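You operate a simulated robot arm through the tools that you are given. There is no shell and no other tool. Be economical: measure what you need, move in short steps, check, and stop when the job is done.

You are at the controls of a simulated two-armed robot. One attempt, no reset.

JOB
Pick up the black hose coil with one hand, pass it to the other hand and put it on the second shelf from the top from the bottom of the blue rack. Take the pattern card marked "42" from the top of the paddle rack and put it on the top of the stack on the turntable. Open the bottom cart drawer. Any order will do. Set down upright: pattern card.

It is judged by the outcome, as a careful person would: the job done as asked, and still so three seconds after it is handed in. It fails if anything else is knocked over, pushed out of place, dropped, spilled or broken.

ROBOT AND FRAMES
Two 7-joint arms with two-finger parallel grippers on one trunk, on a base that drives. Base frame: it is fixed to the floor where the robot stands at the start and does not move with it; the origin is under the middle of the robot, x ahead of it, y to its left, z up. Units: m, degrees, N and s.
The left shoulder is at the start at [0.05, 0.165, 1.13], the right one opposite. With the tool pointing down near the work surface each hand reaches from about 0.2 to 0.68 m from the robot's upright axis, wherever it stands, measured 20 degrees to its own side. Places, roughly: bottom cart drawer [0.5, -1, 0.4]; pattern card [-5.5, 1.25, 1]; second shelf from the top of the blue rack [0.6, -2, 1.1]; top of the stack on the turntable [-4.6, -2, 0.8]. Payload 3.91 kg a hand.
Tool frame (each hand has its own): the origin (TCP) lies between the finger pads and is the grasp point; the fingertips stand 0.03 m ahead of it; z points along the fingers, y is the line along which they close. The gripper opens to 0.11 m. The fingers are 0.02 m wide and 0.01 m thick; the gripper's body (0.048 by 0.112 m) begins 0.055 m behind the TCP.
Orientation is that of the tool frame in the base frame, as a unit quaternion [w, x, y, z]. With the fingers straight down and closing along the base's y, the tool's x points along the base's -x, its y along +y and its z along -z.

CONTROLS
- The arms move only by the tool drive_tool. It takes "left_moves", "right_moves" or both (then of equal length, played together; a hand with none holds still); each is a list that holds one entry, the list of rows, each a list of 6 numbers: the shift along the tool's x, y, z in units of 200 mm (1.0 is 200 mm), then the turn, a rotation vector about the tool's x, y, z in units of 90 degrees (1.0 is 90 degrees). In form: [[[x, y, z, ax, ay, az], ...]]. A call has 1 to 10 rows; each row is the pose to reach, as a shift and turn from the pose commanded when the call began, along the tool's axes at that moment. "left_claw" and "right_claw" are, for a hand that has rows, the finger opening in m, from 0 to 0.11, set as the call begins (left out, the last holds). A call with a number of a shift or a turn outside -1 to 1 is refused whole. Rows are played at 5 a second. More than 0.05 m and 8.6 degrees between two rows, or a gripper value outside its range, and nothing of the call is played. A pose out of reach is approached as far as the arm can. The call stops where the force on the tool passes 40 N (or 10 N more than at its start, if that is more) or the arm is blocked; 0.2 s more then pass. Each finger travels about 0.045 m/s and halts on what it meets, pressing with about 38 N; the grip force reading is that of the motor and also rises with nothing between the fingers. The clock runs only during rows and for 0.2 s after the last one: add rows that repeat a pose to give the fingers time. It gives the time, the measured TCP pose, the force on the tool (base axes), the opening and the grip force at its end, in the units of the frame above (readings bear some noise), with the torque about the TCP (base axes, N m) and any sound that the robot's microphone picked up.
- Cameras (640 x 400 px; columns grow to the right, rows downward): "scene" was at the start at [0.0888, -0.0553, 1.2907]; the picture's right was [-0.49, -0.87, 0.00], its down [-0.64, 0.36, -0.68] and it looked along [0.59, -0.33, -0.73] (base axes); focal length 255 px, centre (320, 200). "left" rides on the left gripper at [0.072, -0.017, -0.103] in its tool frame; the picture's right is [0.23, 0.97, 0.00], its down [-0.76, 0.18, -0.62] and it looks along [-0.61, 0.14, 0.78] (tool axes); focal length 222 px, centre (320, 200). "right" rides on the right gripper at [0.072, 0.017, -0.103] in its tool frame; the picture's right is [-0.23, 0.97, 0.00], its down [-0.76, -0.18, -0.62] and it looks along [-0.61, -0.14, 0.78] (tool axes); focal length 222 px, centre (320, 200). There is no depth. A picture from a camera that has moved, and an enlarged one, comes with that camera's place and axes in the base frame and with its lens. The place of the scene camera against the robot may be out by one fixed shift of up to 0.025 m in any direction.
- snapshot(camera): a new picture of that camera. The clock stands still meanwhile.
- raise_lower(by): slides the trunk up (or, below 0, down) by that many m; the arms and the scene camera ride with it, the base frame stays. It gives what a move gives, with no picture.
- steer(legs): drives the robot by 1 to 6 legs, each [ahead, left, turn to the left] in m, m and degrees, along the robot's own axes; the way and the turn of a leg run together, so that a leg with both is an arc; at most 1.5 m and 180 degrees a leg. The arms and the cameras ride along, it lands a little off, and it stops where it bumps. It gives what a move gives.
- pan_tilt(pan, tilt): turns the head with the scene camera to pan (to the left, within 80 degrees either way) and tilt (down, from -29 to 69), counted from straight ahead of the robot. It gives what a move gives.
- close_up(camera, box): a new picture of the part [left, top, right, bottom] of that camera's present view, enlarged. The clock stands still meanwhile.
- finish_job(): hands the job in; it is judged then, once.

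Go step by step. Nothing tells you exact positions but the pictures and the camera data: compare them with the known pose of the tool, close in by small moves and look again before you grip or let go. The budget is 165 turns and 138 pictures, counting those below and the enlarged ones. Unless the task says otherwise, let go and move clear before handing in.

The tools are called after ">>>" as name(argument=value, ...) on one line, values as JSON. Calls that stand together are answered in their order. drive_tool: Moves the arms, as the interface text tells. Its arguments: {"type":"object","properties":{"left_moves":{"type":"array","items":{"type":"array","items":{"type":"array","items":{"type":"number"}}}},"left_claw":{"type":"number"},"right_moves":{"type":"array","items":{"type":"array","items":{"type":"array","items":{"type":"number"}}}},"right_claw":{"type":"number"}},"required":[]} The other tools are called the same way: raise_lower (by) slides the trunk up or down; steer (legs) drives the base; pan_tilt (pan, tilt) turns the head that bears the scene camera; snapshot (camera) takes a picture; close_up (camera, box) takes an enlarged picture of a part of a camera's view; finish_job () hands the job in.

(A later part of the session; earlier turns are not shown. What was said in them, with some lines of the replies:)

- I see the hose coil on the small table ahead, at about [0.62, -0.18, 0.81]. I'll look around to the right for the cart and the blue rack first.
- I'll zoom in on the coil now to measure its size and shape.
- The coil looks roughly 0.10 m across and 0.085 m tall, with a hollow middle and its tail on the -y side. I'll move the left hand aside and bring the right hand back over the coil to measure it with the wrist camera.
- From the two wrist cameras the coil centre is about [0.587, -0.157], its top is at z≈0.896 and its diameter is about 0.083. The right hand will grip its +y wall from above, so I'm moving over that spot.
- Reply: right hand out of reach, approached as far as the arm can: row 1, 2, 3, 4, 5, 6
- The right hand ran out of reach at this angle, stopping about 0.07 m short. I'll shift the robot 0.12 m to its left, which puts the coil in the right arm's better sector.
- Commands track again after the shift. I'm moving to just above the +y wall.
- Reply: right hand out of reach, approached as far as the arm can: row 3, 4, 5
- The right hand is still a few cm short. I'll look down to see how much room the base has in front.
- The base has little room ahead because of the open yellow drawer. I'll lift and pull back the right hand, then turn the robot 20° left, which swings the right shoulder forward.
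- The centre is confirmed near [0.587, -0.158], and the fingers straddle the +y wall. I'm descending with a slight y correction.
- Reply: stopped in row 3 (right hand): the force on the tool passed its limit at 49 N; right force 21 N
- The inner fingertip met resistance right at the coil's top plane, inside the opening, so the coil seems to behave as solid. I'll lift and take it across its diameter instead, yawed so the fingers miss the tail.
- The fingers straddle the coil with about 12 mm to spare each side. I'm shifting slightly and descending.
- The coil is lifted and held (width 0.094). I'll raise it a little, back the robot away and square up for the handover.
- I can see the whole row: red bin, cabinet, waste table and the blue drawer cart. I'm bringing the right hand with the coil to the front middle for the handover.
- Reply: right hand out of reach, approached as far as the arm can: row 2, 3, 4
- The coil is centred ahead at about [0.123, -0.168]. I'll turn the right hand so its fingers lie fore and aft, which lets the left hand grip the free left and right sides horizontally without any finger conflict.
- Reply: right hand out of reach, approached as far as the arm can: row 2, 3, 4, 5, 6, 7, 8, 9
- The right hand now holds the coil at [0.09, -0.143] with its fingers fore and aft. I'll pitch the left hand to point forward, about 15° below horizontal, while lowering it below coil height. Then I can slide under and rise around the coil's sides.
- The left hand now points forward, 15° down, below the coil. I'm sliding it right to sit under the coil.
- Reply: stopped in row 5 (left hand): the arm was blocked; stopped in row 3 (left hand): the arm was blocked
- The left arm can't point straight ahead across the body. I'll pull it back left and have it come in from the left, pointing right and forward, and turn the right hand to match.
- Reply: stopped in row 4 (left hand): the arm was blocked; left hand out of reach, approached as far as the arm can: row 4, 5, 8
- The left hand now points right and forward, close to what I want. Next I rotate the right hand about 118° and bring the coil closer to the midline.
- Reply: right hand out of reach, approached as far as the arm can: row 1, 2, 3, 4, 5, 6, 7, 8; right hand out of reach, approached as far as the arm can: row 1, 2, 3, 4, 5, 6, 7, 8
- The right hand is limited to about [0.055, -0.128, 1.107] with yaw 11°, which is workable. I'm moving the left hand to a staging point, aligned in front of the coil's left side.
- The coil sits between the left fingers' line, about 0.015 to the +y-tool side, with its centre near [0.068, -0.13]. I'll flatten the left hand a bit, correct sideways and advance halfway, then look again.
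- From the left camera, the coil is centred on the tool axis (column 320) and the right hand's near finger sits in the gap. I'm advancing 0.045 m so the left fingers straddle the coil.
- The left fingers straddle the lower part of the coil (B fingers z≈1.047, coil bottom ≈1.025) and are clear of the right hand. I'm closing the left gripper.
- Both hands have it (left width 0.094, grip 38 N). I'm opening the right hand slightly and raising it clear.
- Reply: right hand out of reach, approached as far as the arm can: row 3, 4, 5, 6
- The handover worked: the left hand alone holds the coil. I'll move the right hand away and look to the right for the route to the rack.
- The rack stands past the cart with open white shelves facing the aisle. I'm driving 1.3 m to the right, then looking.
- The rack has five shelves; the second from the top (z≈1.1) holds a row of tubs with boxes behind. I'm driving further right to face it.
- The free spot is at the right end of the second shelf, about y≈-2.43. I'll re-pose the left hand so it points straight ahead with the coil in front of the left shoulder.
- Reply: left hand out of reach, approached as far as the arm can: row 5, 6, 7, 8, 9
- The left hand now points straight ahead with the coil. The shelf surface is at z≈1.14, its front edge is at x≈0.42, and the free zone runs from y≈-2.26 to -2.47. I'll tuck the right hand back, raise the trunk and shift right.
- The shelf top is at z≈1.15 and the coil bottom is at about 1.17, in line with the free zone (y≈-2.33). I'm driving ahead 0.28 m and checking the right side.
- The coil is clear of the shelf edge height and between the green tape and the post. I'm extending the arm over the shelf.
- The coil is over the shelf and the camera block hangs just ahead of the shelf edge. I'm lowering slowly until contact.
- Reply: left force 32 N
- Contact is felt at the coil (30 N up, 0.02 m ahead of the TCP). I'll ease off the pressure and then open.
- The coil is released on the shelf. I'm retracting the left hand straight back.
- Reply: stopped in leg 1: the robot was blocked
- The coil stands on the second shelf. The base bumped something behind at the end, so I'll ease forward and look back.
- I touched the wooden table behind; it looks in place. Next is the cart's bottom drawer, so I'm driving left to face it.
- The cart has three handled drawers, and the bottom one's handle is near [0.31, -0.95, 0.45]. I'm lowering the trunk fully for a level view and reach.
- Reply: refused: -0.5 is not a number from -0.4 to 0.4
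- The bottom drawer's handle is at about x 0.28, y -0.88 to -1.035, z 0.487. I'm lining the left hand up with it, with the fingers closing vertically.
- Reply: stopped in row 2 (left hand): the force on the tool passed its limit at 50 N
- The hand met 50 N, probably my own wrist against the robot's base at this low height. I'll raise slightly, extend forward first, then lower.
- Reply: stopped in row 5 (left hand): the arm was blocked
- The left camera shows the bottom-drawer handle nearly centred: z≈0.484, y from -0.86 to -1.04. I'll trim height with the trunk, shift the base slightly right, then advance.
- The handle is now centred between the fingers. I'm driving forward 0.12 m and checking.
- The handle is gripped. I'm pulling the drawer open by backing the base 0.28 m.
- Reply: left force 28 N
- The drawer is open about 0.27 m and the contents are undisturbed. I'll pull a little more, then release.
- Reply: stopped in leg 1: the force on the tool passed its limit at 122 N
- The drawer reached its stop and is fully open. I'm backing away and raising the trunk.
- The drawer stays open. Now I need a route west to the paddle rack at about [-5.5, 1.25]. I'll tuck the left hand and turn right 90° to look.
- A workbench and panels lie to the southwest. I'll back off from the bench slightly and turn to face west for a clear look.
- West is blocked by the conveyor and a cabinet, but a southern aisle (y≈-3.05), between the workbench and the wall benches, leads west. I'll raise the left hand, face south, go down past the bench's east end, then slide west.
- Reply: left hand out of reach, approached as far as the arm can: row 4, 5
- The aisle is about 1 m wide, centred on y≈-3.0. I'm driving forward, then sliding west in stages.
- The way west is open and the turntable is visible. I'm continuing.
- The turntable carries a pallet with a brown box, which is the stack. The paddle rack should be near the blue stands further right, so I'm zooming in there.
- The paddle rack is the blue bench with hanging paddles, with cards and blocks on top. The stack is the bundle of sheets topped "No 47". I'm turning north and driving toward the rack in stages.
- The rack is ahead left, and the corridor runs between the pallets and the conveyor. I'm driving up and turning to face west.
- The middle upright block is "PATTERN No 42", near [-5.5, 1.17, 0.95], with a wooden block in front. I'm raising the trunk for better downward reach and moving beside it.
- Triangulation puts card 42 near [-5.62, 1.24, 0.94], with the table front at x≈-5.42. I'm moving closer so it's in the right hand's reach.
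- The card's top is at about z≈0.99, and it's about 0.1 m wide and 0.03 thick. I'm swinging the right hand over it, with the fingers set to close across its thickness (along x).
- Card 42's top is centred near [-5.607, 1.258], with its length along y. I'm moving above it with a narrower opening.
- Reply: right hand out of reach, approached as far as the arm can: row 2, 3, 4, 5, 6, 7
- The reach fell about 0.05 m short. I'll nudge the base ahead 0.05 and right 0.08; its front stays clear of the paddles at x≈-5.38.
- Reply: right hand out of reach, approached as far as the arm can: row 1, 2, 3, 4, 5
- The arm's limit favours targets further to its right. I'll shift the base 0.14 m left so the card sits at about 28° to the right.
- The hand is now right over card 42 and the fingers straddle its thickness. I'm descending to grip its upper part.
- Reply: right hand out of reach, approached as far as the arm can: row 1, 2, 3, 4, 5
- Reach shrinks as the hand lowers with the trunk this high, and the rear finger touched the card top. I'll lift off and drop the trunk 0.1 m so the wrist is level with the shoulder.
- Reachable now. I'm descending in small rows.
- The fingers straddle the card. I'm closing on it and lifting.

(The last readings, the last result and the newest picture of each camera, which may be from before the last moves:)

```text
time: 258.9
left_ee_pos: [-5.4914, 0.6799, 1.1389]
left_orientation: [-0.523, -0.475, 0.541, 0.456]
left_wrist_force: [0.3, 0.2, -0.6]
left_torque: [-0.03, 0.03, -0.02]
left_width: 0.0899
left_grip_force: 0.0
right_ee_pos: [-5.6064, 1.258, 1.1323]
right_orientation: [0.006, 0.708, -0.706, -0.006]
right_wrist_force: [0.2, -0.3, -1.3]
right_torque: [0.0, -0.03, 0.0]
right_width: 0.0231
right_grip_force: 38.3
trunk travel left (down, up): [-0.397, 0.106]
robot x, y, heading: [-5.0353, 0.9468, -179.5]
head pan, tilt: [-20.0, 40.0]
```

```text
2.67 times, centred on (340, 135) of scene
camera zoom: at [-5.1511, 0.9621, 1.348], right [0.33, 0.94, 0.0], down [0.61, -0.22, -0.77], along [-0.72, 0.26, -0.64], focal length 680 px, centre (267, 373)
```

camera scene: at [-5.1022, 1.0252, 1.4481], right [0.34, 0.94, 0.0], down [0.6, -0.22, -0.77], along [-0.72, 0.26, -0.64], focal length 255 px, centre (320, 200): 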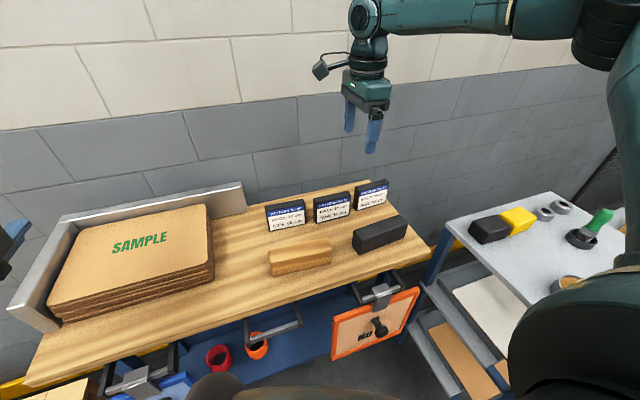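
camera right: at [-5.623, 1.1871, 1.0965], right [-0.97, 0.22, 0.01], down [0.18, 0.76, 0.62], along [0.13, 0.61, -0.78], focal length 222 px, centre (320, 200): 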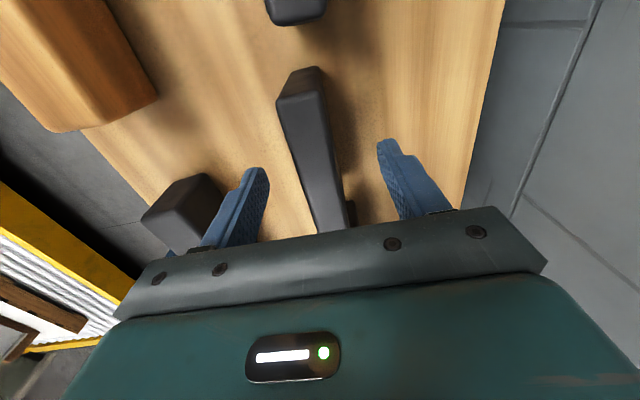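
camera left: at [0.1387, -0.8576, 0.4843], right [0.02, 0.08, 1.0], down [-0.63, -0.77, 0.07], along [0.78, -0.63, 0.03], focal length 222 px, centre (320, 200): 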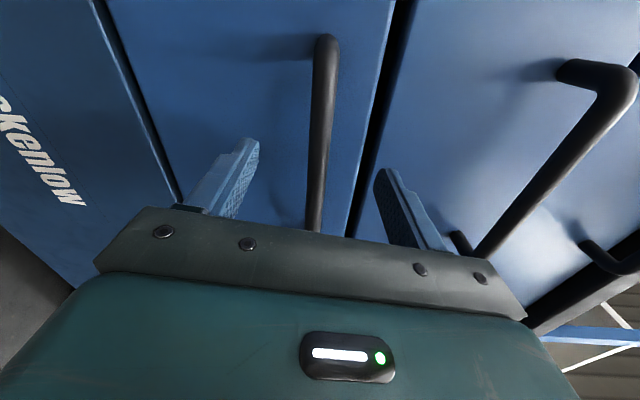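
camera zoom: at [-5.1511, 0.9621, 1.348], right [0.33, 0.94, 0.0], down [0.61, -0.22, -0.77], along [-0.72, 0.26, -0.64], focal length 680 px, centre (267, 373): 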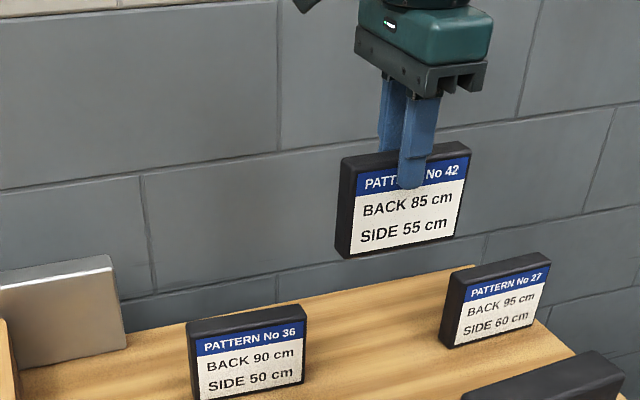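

Card 42 is held upright and lifted. I'm raising the trunk, backing out and driving south along the corridor toward the turntable.

>>> raise_lower(by=0.1)

>>> steer(legs=[[-0.48, 0, 0], [0, 0.6, 0], [-0.3, 0.5, 0], [-0.05, 0.6, 0]])

>>> steer(legs=[[0, 0, 60]])

>>> pan_tilt(pan=15, tilt=30)

>>> snapshot(camera="scene")

```text
time: 260.2
left_ee_pos: [-5.4919, 0.6783, 1.2375]
left_orientation: [-0.523, -0.475, 0.541, 0.456]
left_wrist_force: [0.4, -0.6, -0.6]
left_torque: [0.0, 0.03, 0.01]
left_width: 0.0903
left_grip_force: 0.0
right_ee_pos: [-5.6055, 1.2598, 1.2307]
right_orientation: [0.005, 0.709, -0.705, -0.006]
right_wrist_force: [0.2, 0.6, -1.0]
right_torque: [-0.02, 0.02, 0.04]
right_width: 0.0233
right_grip_force: 37.8
trunk travel left (down, up): [-0.497, 0.006]
robot x, y, heading: [-5.0301, 0.9508, -179.6]
head pan, tilt: [-20.0, 40.0]
```

```text
time: 278.5
left_ee_pos: [-4.6318, -1.0488, 1.239]
left_orientation: [-0.525, -0.477, 0.538, 0.454]
left_wrist_force: [0.2, 0.2, -0.2]
left_torque: [0.0, 0.0, 0.0]
left_width: 0.09
left_grip_force: 0.1
right_ee_pos: [-4.7528, -0.47, 1.2307]
right_orientation: [0.006, 0.712, -0.702, -0.005]
right_wrist_force: [-0.7, -0.2, -1.1]
right_torque: [-0.03, 0.0, 0.02]
right_width: 0.0231
right_grip_force: 38.0
trunk travel left (down, up): [-0.497, 0.006]
robot x, y, heading: [-4.176, -0.7693, -178.9]
head pan, tilt: [-20.0, 40.0]
```

```text
time: 281.6
left_ee_pos: [-4.1687, -1.3064, 1.2381]
left_orientation: [0.681, 0.682, -0.23, -0.133]
left_wrist_force: [0.0, 0.2, 0.3]
left_torque: [-0.02, 0.01, -0.01]
left_width: 0.0902
left_grip_force: 0.0
right_ee_pos: [-4.7297, -1.1172, 1.2317]
right_orientation: [0.007, 0.967, -0.254, -0.002]
right_wrist_force: [0.7, 0.1, -1.6]
right_torque: [0.02, 0.0, -0.01]
right_width: 0.0234
right_grip_force: 37.4
trunk travel left (down, up): [-0.497, 0.006]
robot x, y, heading: [-4.1742, -0.7746, -119.6]
head pan, tilt: [-20.0, 40.0]
```

```text
time: 282.6
left_ee_pos: [-4.1693, -1.3061, 1.2385]
left_orientation: [0.681, 0.683, -0.23, -0.132]
left_wrist_force: [0.3, -0.2, -0.4]
left_torque: [-0.04, 0.02, -0.02]
left_width: 0.09
left_grip_force: 0.1
right_ee_pos: [-4.7286, -1.1181, 1.2311]
right_orientation: [0.007, 0.967, -0.255, -0.002]
right_wrist_force: [-0.6, 0.6, -1.9]
right_torque: [0.0, -0.02, 0.0]
right_width: 0.0231
right_grip_force: 37.6
trunk travel left (down, up): [-0.497, 0.006]
robot x, y, heading: [-4.1771, -0.7715, -119.4]
head pan, tilt: [15.0, 30.0]
```

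```text
31 pictures are left
camera scene: at [-4.2223, -0.9023, 1.4633], right [-0.97, 0.25, 0.0], down [0.12, 0.48, -0.87], along [-0.21, -0.84, -0.5], focal length 255 px, centre (320, 200)
```

scene: 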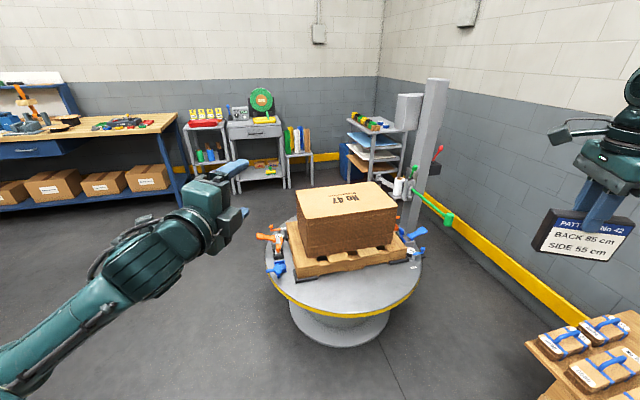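

The stack top spans x -4.86 to -4.40 and y -2.16 to -1.85 at z≈0.80; the disc radius is about 0.42. I'll approach from the east facing west, to set the card near [-4.47, -2.0].

>>> steer(legs=[[0, 0, -60], [-0.6, 0, 0], [0, 1.5, 0]])

>>> pan_tilt(pan=-20, tilt=40)

>>> snapshot(camera="scene")

```text
time: 301.7
left_ee_pos: [-3.9706, -2.5667, 1.2392]
left_orientation: [-0.529, -0.482, 0.535, 0.45]
left_wrist_force: [0.6, 0.2, 0.4]
left_torque: [-0.02, 0.03, 0.0]
left_width: 0.0901
left_grip_force: 0.2
right_ee_pos: [-4.1004, -1.9894, 1.2312]
right_orientation: [0.005, 0.718, -0.696, -0.006]
right_wrist_force: [0.5, 0.3, -0.8]
right_torque: [-0.04, 0.01, -0.01]
right_width: 0.023
right_grip_force: 38.6
trunk travel left (down, up): [-0.497, 0.006]
robot x, y, heading: [-3.5194, -2.2836, -178.2]
head pan, tilt: [15.0, 30.0]
```

```text
time: 302.8
left_ee_pos: [-3.9717, -2.5658, 1.24]
left_orientation: [-0.528, -0.482, 0.535, 0.449]
left_wrist_force: [0.2, -0.7, 0.3]
left_torque: [0.02, -0.01, 0.03]
left_width: 0.0901
left_grip_force: 0.1
right_ee_pos: [-4.1, -1.9905, 1.2321]
right_orientation: [0.005, 0.717, -0.697, -0.005]
right_wrist_force: [0.5, 0.8, -1.9]
right_torque: [-0.02, -0.01, 0.01]
right_width: 0.0231
right_grip_force: 38.2
trunk travel left (down, up): [-0.497, 0.006]
robot x, y, heading: [-3.5185, -2.282, -177.7]
head pan, tilt: [-20.0, 40.0]
```

```text
30 pictures are left
camera scene: at [-3.6381, -2.2747, 1.448], right [0.31, 0.95, 0.0], down [0.61, -0.2, -0.77], along [-0.73, 0.24, -0.64], focal length 255 px, centre (320, 200)
```

scene: 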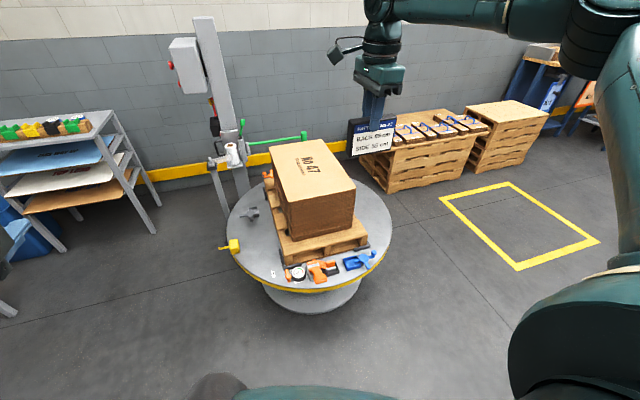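

The stack is where predicted. I'm driving forward so the card hangs over the east part of the stack top.

>>> steer(legs=[[0.35, 0.05, -2.3]])

>>> snapshot(camera="scene")

>>> snapshot(camera="right")

```text
time: 305.0
left_ee_pos: [-4.3212, -2.5989, 1.2377]
left_orientation: [-0.519, -0.47, 0.545, 0.461]
left_wrist_force: [-1.3, -0.2, 0.6]
left_torque: [0.0, -0.01, -0.03]
left_width: 0.0904
left_grip_force: 0.0
right_ee_pos: [-4.4225, -2.0163, 1.2312]
right_orientation: [-0.005, -0.702, 0.712, 0.005]
right_wrist_force: [-1.1, 0.3, -2.0]
right_torque: [-0.03, 0.02, 0.03]
right_width: 0.0233
right_grip_force: 38.2
trunk travel left (down, up): [-0.497, 0.006]
robot x, y, heading: [-3.8519, -2.3362, 179.5]
head pan, tilt: [-20.0, 40.0]
```

```text
29 pictures are left
camera scene: at [-3.975, -2.323, 1.4479], right [0.35, 0.94, 0.0], down [0.6, -0.23, -0.77], along [-0.72, 0.27, -0.64], focal length 255 px, centre (320, 200)
```

scene: 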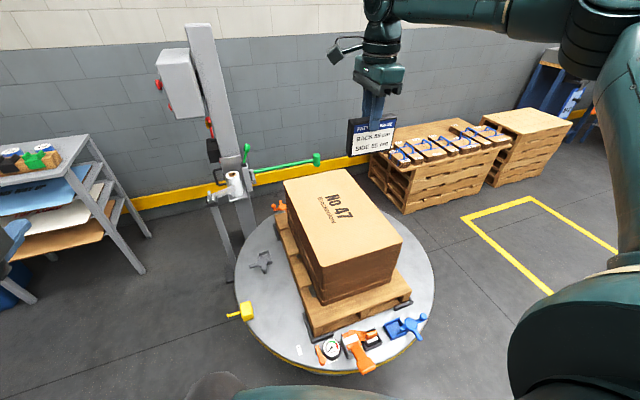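

```text
28 pictures are left
camera right: at [-4.4406, -2.0887, 1.3354], right [-0.97, 0.24, 0.01], down [0.2, 0.76, 0.62], along [0.14, 0.6, -0.78], focal length 222 px, centre (320, 200)
```

right: 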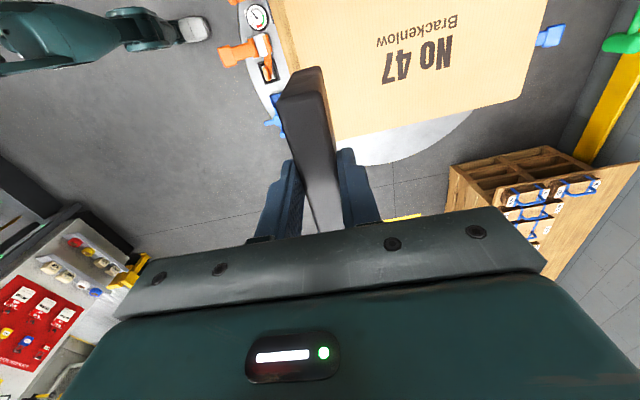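

The card is about 0.03 m inside the east edge. I'll lower the arm some and push 0.045 m further in.

>>> drive_tool(right_moves=[[[0, 0.05, 0.15, 0, 0, 0], [0, 0.12, 0.3, 0, 0, 0], [0, 0.2, 0.45, 0, 0, 0], [0, 0.25, 0.6, 0, 0, 0], [0, 0.25, 0.6, 0, 0, 0]]])

>>> snapshot(camera="right")

```text
time: 306.2
left_ee_pos: [-4.3201, -2.5982, 1.2385]
left_orientation: [-0.519, -0.469, 0.546, 0.461]
left_wrist_force: [-0.8, -0.5, -0.3]
left_torque: [0.02, -0.04, 0.01]
left_width: 0.0901
left_grip_force: 0.0
right_ee_pos: [-4.4436, -2.0103, 1.1188]
right_orientation: [-0.006, -0.701, 0.713, 0.005]
right_wrist_force: [0.2, -0.3, -1.7]
right_torque: [0.01, 0.02, -0.03]
right_width: 0.0229
right_grip_force: 38.8
right hand out of reach, approached as far as the arm can: row 3, 4, 5
trunk travel left (down, up): [-0.497, 0.006]
robot x, y, heading: [-3.8566, -2.338, 179.7]
head pan, tilt: [-20.0, 40.0]
```

```text
27 pictures are left
camera right: at [-4.4585, -2.0812, 1.2247], right [-0.97, 0.24, 0.02], down [0.2, 0.76, 0.62], along [0.14, 0.6, -0.79], focal length 222 px, centre (320, 200)
```

right: 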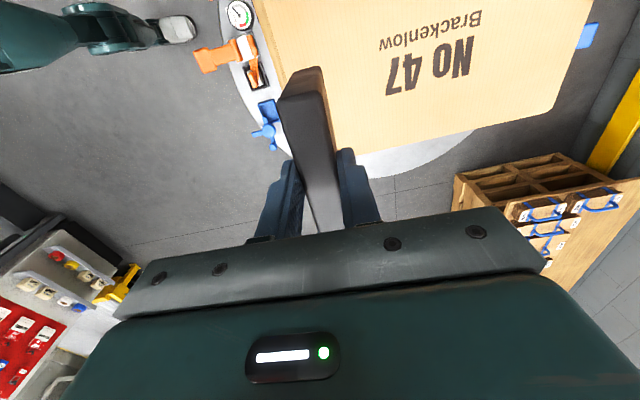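

The card is now centred in y and about 0.06 m inside the east edge. I'm lowering with the trunk 0.2 m.

>>> raise_lower(by=-0.2)

>>> pan_tilt(pan=-30, tilt=35)

>>> snapshot(camera="scene")

```text
time: 308.4
left_ee_pos: [-4.3211, -2.5984, 1.0392]
left_orientation: [-0.518, -0.47, 0.546, 0.461]
left_wrist_force: [-0.8, 0.3, -0.3]
left_torque: [0.01, 0.02, 0.01]
left_width: 0.0899
left_grip_force: 0.0
right_ee_pos: [-4.4432, -2.0101, 0.9203]
right_orientation: [-0.006, -0.702, 0.712, 0.005]
right_wrist_force: [-0.2, -0.3, -2.1]
right_torque: [0.0, 0.01, 0.01]
right_width: 0.0234
right_grip_force: 38.1
trunk travel left (down, up): [-0.297, 0.206]
robot x, y, heading: [-3.8534, -2.3382, 179.1]
head pan, tilt: [-20.0, 40.0]
```

```text
time: 309.1
left_ee_pos: [-4.3209, -2.5983, 1.039]
left_orientation: [-0.519, -0.47, 0.545, 0.461]
left_wrist_force: [0.0, 0.7, -0.3]
left_torque: [0.01, -0.05, 0.0]
left_width: 0.0901
left_grip_force: 0.0
right_ee_pos: [-4.4435, -2.0101, 0.9209]
right_orientation: [-0.006, -0.702, 0.713, 0.005]
right_wrist_force: [-0.5, 0.1, -1.5]
right_torque: [-0.01, -0.03, -0.02]
right_width: 0.0233
right_grip_force: 38.2
trunk travel left (down, up): [-0.297, 0.206]
robot x, y, heading: [-3.8567, -2.3396, 179.2]
head pan, tilt: [-30.0, 35.0]
```

```text
26 pictures are left
camera scene: at [-3.9706, -2.308, 1.2555], right [0.51, 0.86, 0.0], down [0.49, -0.29, -0.82], along [-0.7, 0.42, -0.57], focal length 255 px, centre (320, 200)
```

scene: 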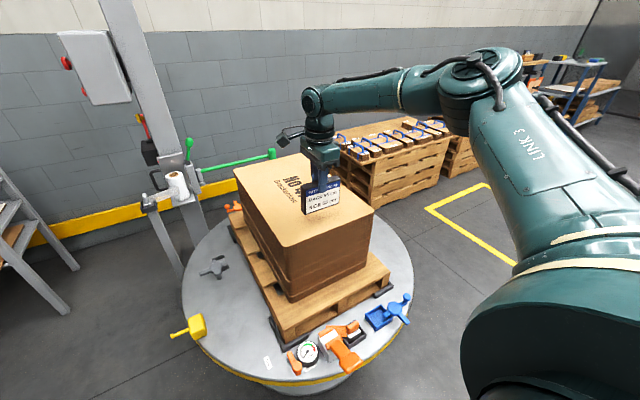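

>>> close_up(camera="scene", box=[240, 130, 400, 250])

>>> drive_tool(right_moves=[[[0, 0, 0.03, 0, 0, 0], [0, 0, 0.06, 0, 0, 0], [0, 0, 0.08, 0, 0, 0], [0, 0, 0.1, 0, 0, 0]]])

>>> close_up(camera="scene", box=[240, 130, 400, 250])

```text
3.33 times, centred on (320, 190) of scene
camera zoom: at [-3.9706, -2.308, 1.2555], right [0.51, 0.86, 0.0], down [0.49, -0.29, -0.82], along [-0.7, 0.42, -0.57], focal length 850 px, centre (320, 233)
```

zoom: 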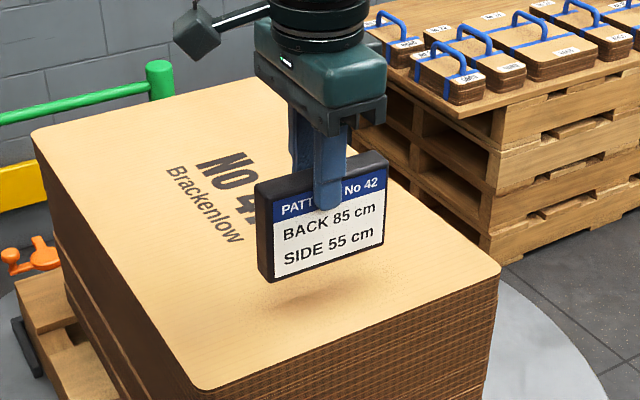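

```text
time: 310.1
left_ee_pos: [-4.3211, -2.5992, 1.0384]
left_orientation: [-0.518, -0.47, 0.545, 0.462]
left_wrist_force: [0.9, -0.7, -0.1]
left_torque: [-0.02, -0.02, -0.01]
left_width: 0.0899
left_grip_force: 0.1
right_ee_pos: [-4.4394, -2.0079, 0.9017]
right_orientation: [-0.008, -0.701, 0.713, 0.006]
right_wrist_force: [0.5, 0.6, -1.7]
right_torque: [0.0, 0.04, 0.02]
right_width: 0.0232
right_grip_force: 37.8
right hand out of reach, approached as far as the arm can: row 3, 4
trunk travel left (down, up): [-0.297, 0.206]
robot x, y, heading: [-3.8554, -2.3368, 179.3]
head pan, tilt: [-30.0, 35.0]
```

```text
3.33 times, centred on (320, 190) of scene
camera zoom: at [-3.9706, -2.308, 1.2555], right [0.51, 0.86, 0.0], down [0.49, -0.29, -0.82], along [-0.7, 0.42, -0.57], focal length 850 px, centre (320, 233)
```

zoom: 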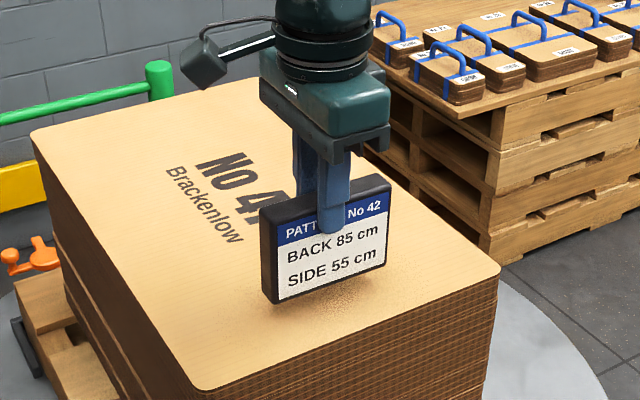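

The card is about 1 cm above the stack. I'm lowering by small trunk steps until contact.

>>> raise_lower(by=-0.007)

>>> raise_lower(by=-0.004)

>>> close_up(camera="scene", box=[270, 150, 370, 220])

```text
time: 310.6
left_ee_pos: [-4.3212, -2.599, 1.0315]
left_orientation: [-0.518, -0.47, 0.545, 0.462]
left_wrist_force: [1.1, 0.6, -0.8]
left_torque: [0.03, 0.03, 0.01]
left_width: 0.09
left_grip_force: 0.1
right_ee_pos: [-4.4388, -2.0082, 0.894]
right_orientation: [-0.007, -0.702, 0.712, 0.007]
right_wrist_force: [0.5, -0.5, -1.6]
right_torque: [-0.03, 0.0, -0.01]
right_width: 0.0231
right_grip_force: 38.4
trunk travel left (down, up): [-0.29, 0.213]
robot x, y, heading: [-3.8511, -2.3372, 179.4]
head pan, tilt: [-30.0, 35.0]
```

```text
time: 311.2
left_ee_pos: [-4.3217, -2.5991, 1.0277]
left_orientation: [-0.519, -0.47, 0.545, 0.461]
left_wrist_force: [0.3, -0.5, 0.1]
left_torque: [0.01, 0.01, 0.01]
left_width: 0.0901
left_grip_force: 0.0
right_ee_pos: [-4.4389, -2.007, 0.8909]
right_orientation: [-0.008, -0.702, 0.712, 0.006]
right_wrist_force: [0.4, -0.7, -0.8]
right_torque: [-0.03, 0.03, 0.0]
right_width: 0.0232
right_grip_force: 37.6
trunk travel left (down, up): [-0.286, 0.217]
robot x, y, heading: [-3.8526, -2.3368, 179.5]
head pan, tilt: [-30.0, 35.0]
```

```text
5.71 times, centred on (320, 185) of scene
camera zoom: at [-3.9705, -2.308, 1.2445], right [0.51, 0.86, 0.0], down [0.49, -0.29, -0.82], along [-0.7, 0.42, -0.57], focal length 1457 px, centre (320, 286)
```

zoom: 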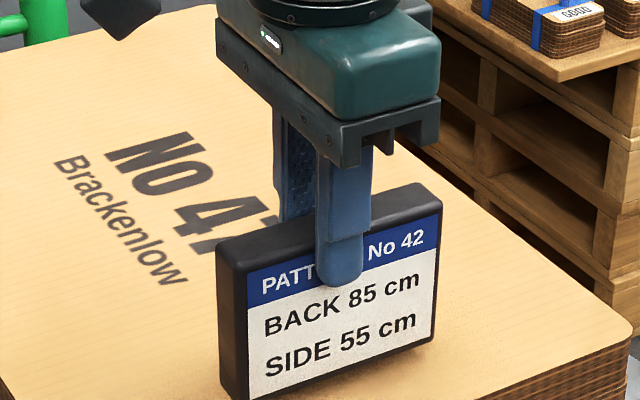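

>>> raise_lower(by=-0.004)

>>> raise_lower(by=-0.004)

>>> close_up(camera="scene", box=[270, 160, 370, 230])

```text
time: 311.7
left_ee_pos: [-4.3208, -2.5989, 1.0233]
left_orientation: [-0.518, -0.47, 0.546, 0.461]
left_wrist_force: [-0.6, -0.2, 0.6]
left_torque: [-0.05, -0.01, 0.03]
left_width: 0.0899
left_grip_force: 0.2
right_ee_pos: [-4.4373, -2.0085, 0.8854]
right_orientation: [-0.008, -0.701, 0.713, 0.006]
right_wrist_force: [0.3, -0.2, -1.2]
right_torque: [-0.01, -0.01, -0.02]
right_width: 0.0233
right_grip_force: 37.2
trunk travel left (down, up): [-0.282, 0.221]
robot x, y, heading: [-3.8561, -2.3352, 179.5]
head pan, tilt: [-30.0, 35.0]
```

```text
time: 312.2
left_ee_pos: [-4.3203, -2.5989, 1.0193]
left_orientation: [-0.519, -0.47, 0.545, 0.461]
left_wrist_force: [-1.2, 0.8, -0.2]
left_torque: [-0.01, 0.01, -0.03]
left_width: 0.0897
left_grip_force: 0.1
right_ee_pos: [-4.4389, -2.0086, 0.882]
right_orientation: [-0.007, -0.701, 0.713, 0.006]
right_wrist_force: [0.3, 0.7, -2.3]
right_torque: [0.01, 0.02, 0.04]
right_width: 0.023
right_grip_force: 37.6
trunk travel left (down, up): [-0.278, 0.225]
robot x, y, heading: [-3.8521, -2.3371, 179.3]
head pan, tilt: [-30.0, 35.0]
```

```text
5.71 times, centred on (320, 195) of scene
camera zoom: at [-3.9705, -2.308, 1.2365], right [0.51, 0.86, 0.0], down [0.49, -0.29, -0.82], along [-0.7, 0.42, -0.57], focal length 1457 px, centre (320, 229)
```

zoom: 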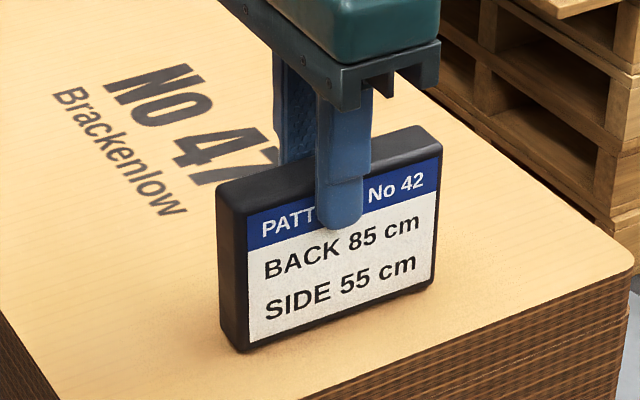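

>>> raise_lower(by=-0.003)

>>> raise_lower(by=-0.003)

>>> raise_lower(by=-0.003)

```text
time: 312.8
left_ee_pos: [-4.3206, -2.5997, 1.0168]
left_orientation: [-0.519, -0.47, 0.545, 0.462]
left_wrist_force: [0.5, -0.1, 0.0]
left_torque: [0.01, 0.0, -0.02]
left_width: 0.0902
left_grip_force: 0.1
right_ee_pos: [-4.4381, -2.0087, 0.8806]
right_orientation: [-0.008, -0.701, 0.713, 0.006]
right_wrist_force: [1.2, 0.1, 5.1]
right_torque: [0.47, -0.18, -0.05]
right_width: 0.0234
right_grip_force: 38.1
trunk travel left (down, up): [-0.275, 0.228]
robot x, y, heading: [-3.8571, -2.3372, 179.6]
head pan, tilt: [-30.0, 35.0]
```

```text
time: 313.3
left_ee_pos: [-4.3191, -2.5989, 1.0152]
left_orientation: [-0.52, -0.469, 0.544, 0.463]
left_wrist_force: [-0.3, -0.1, -0.4]
left_torque: [0.02, -0.02, 0.03]
left_width: 0.09
left_grip_force: 0.0
right_ee_pos: [-4.4391, -2.009, 0.8816]
right_orientation: [-0.009, -0.701, 0.713, 0.01]
right_wrist_force: [0.3, 4.2, 22.5]
right_torque: [0.48, -0.31, 0.03]
right_width: 0.023
right_grip_force: 38.3
trunk travel left (down, up): [-0.272, 0.231]
robot x, y, heading: [-3.8559, -2.339, 179.2]
head pan, tilt: [-30.0, 35.0]
```

```text
time: 313.8
left_ee_pos: [-4.3182, -2.6006, 1.0121]
left_orientation: [-0.52, -0.469, 0.544, 0.462]
left_wrist_force: [0.0, -0.5, -0.2]
left_torque: [0.01, 0.02, 0.03]
left_width: 0.0903
left_grip_force: 0.0
right_ee_pos: [-4.438, -2.0088, 0.8785]
right_orientation: [-0.011, -0.701, 0.713, 0.01]
right_wrist_force: [-0.4, 4.6, 31.5]
right_torque: [-0.02, -0.23, 0.05]
right_width: 0.0236
right_grip_force: 38.1
trunk travel left (down, up): [-0.269, 0.234]
robot x, y, heading: [-3.8499, -2.3353, 179.4]
head pan, tilt: [-30.0, 35.0]
```

Contact is made (31 N). I'm easing up 5 mm, then opening.

>>> raise_lower(by=0.005)

>>> drive_tool(right_moves=[[[0, 0, 0, 0, 0, 0], [0, 0, 0, 0, 0, 0], [0, 0, 0, 0, 0, 0], [0, 0, 0, 0, 0, 0]]], right_claw=0.075)

>>> close_up(camera="scene", box=[260, 150, 380, 235])

```text
time: 314.3
left_ee_pos: [-4.3185, -2.5994, 1.0154]
left_orientation: [-0.519, -0.469, 0.545, 0.462]
left_wrist_force: [0.1, -0.3, -0.1]
left_torque: [-0.02, -0.01, 0.01]
left_width: 0.09
left_grip_force: 0.0
right_ee_pos: [-4.437, -2.0096, 0.8792]
right_orientation: [-0.008, -0.702, 0.713, 0.007]
right_wrist_force: [-4.7, 1.5, 14.0]
right_torque: [-0.24, 0.3, -0.08]
right_width: 0.0235
right_grip_force: 38.2
trunk travel left (down, up): [-0.274, 0.229]
robot x, y, heading: [-3.8552, -2.3357, 179.4]
head pan, tilt: [-30.0, 35.0]
```

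```text
time: 315.3
left_ee_pos: [-4.3204, -2.5994, 1.0157]
left_orientation: [-0.518, -0.47, 0.546, 0.461]
left_wrist_force: [0.7, -0.6, 0.2]
left_torque: [-0.02, 0.01, -0.03]
left_width: 0.0898
left_grip_force: 0.0
right_ee_pos: [-4.438, -2.0093, 0.8786]
right_orientation: [-0.007, -0.702, 0.712, 0.006]
right_wrist_force: [-0.4, -0.4, 0.2]
right_torque: [-0.01, 0.0, -0.02]
right_width: 0.0751
right_grip_force: 0.0
trunk travel left (down, up): [-0.274, 0.229]
robot x, y, heading: [-3.8574, -2.335, 179.4]
head pan, tilt: [-30.0, 35.0]
```

```text
4.71 times, centred on (320, 192) of scene
camera zoom: at [-3.9705, -2.3081, 1.2325], right [0.51, 0.86, 0.0], down [0.49, -0.29, -0.82], along [-0.7, 0.42, -0.57], focal length 1200 px, centre (320, 235)
```

zoom: 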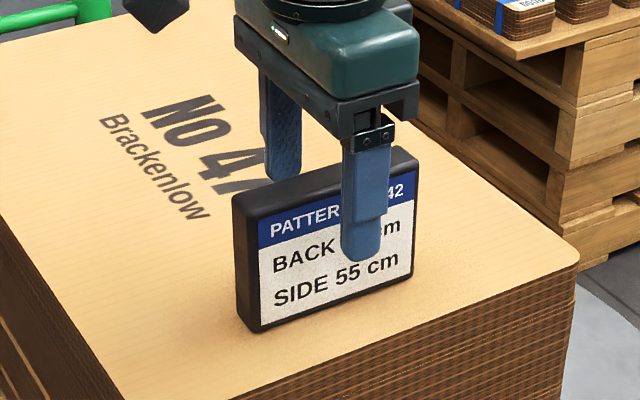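

The card stands upright on the stack, free of the fingers. I'm lifting straight up with the trunk and backing away.

>>> raise_lower(by=0.2)

>>> steer(legs=[[-0.3, 0, 0]])

>>> snapshot(camera="scene")

```text
time: 317.5
left_ee_pos: [-4.3198, -2.599, 1.2155]
left_orientation: [-0.519, -0.47, 0.545, 0.462]
left_wrist_force: [0.4, 0.9, -0.6]
left_torque: [-0.01, -0.01, -0.01]
left_width: 0.09
left_grip_force: 0.1
right_ee_pos: [-4.4374, -2.008, 1.0783]
right_orientation: [-0.007, -0.701, 0.713, 0.006]
right_wrist_force: [-0.4, -0.2, 0.1]
right_torque: [0.0, -0.01, 0.02]
right_width: 0.075
right_grip_force: 0.1
trunk travel left (down, up): [-0.474, 0.029]
robot x, y, heading: [-3.8559, -2.3371, 179.1]
head pan, tilt: [-30.0, 35.0]
```

```text
time: 319.6
left_ee_pos: [-4.0207, -2.603, 1.2157]
left_orientation: [-0.519, -0.47, 0.545, 0.462]
left_wrist_force: [0.3, 0.1, -0.3]
left_torque: [0.0, 0.0, -0.02]
left_width: 0.0899
left_grip_force: 0.1
right_ee_pos: [-4.1387, -2.0129, 1.0787]
right_orientation: [-0.008, -0.703, 0.711, 0.007]
right_wrist_force: [0.7, 0.3, 0.4]
right_torque: [-0.01, -0.01, 0.02]
right_width: 0.0748
right_grip_force: 0.0
trunk travel left (down, up): [-0.474, 0.029]
robot x, y, heading: [-3.5575, -2.3426, 179.6]
head pan, tilt: [-30.0, 35.0]
```

```text
20 pictures are left
camera scene: at [-3.6707, -2.3114, 1.4326], right [0.51, 0.86, 0.0], down [0.49, -0.29, -0.82], along [-0.71, 0.42, -0.57], focal length 255 px, centre (320, 200)
```

scene: 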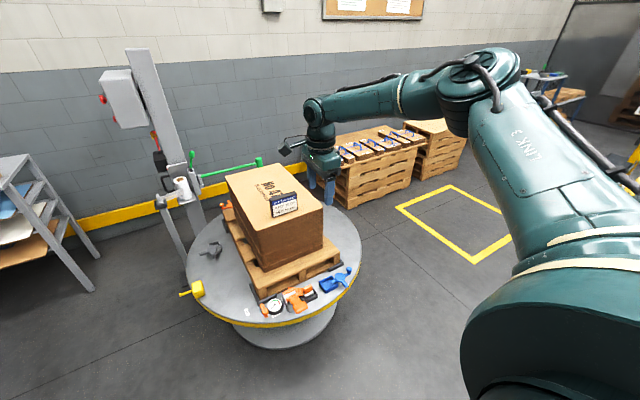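

Card 42 stands upright on the stack with the hand clear. The coil is on the second shelf from the top of the blue rack, and the bottom cart drawer is fully open. Handing in.

>>> finish_job()

```text
The job is handed in.
```

I finished all three tasks and handed the job in. The hose coil was passed from the right hand to the left and now stands on the second shelf from the top of the blue rack. Card 42 stands upright on the turntable stack, and the bottom cart drawer is fully open.

The shelf instruction read "second shelf from the top from the bottom"; I took it as second from the top, which matches the position listed. While backing away from the rack, the base touched the wooden workbench and stopped. The bench looked in place afterwards.
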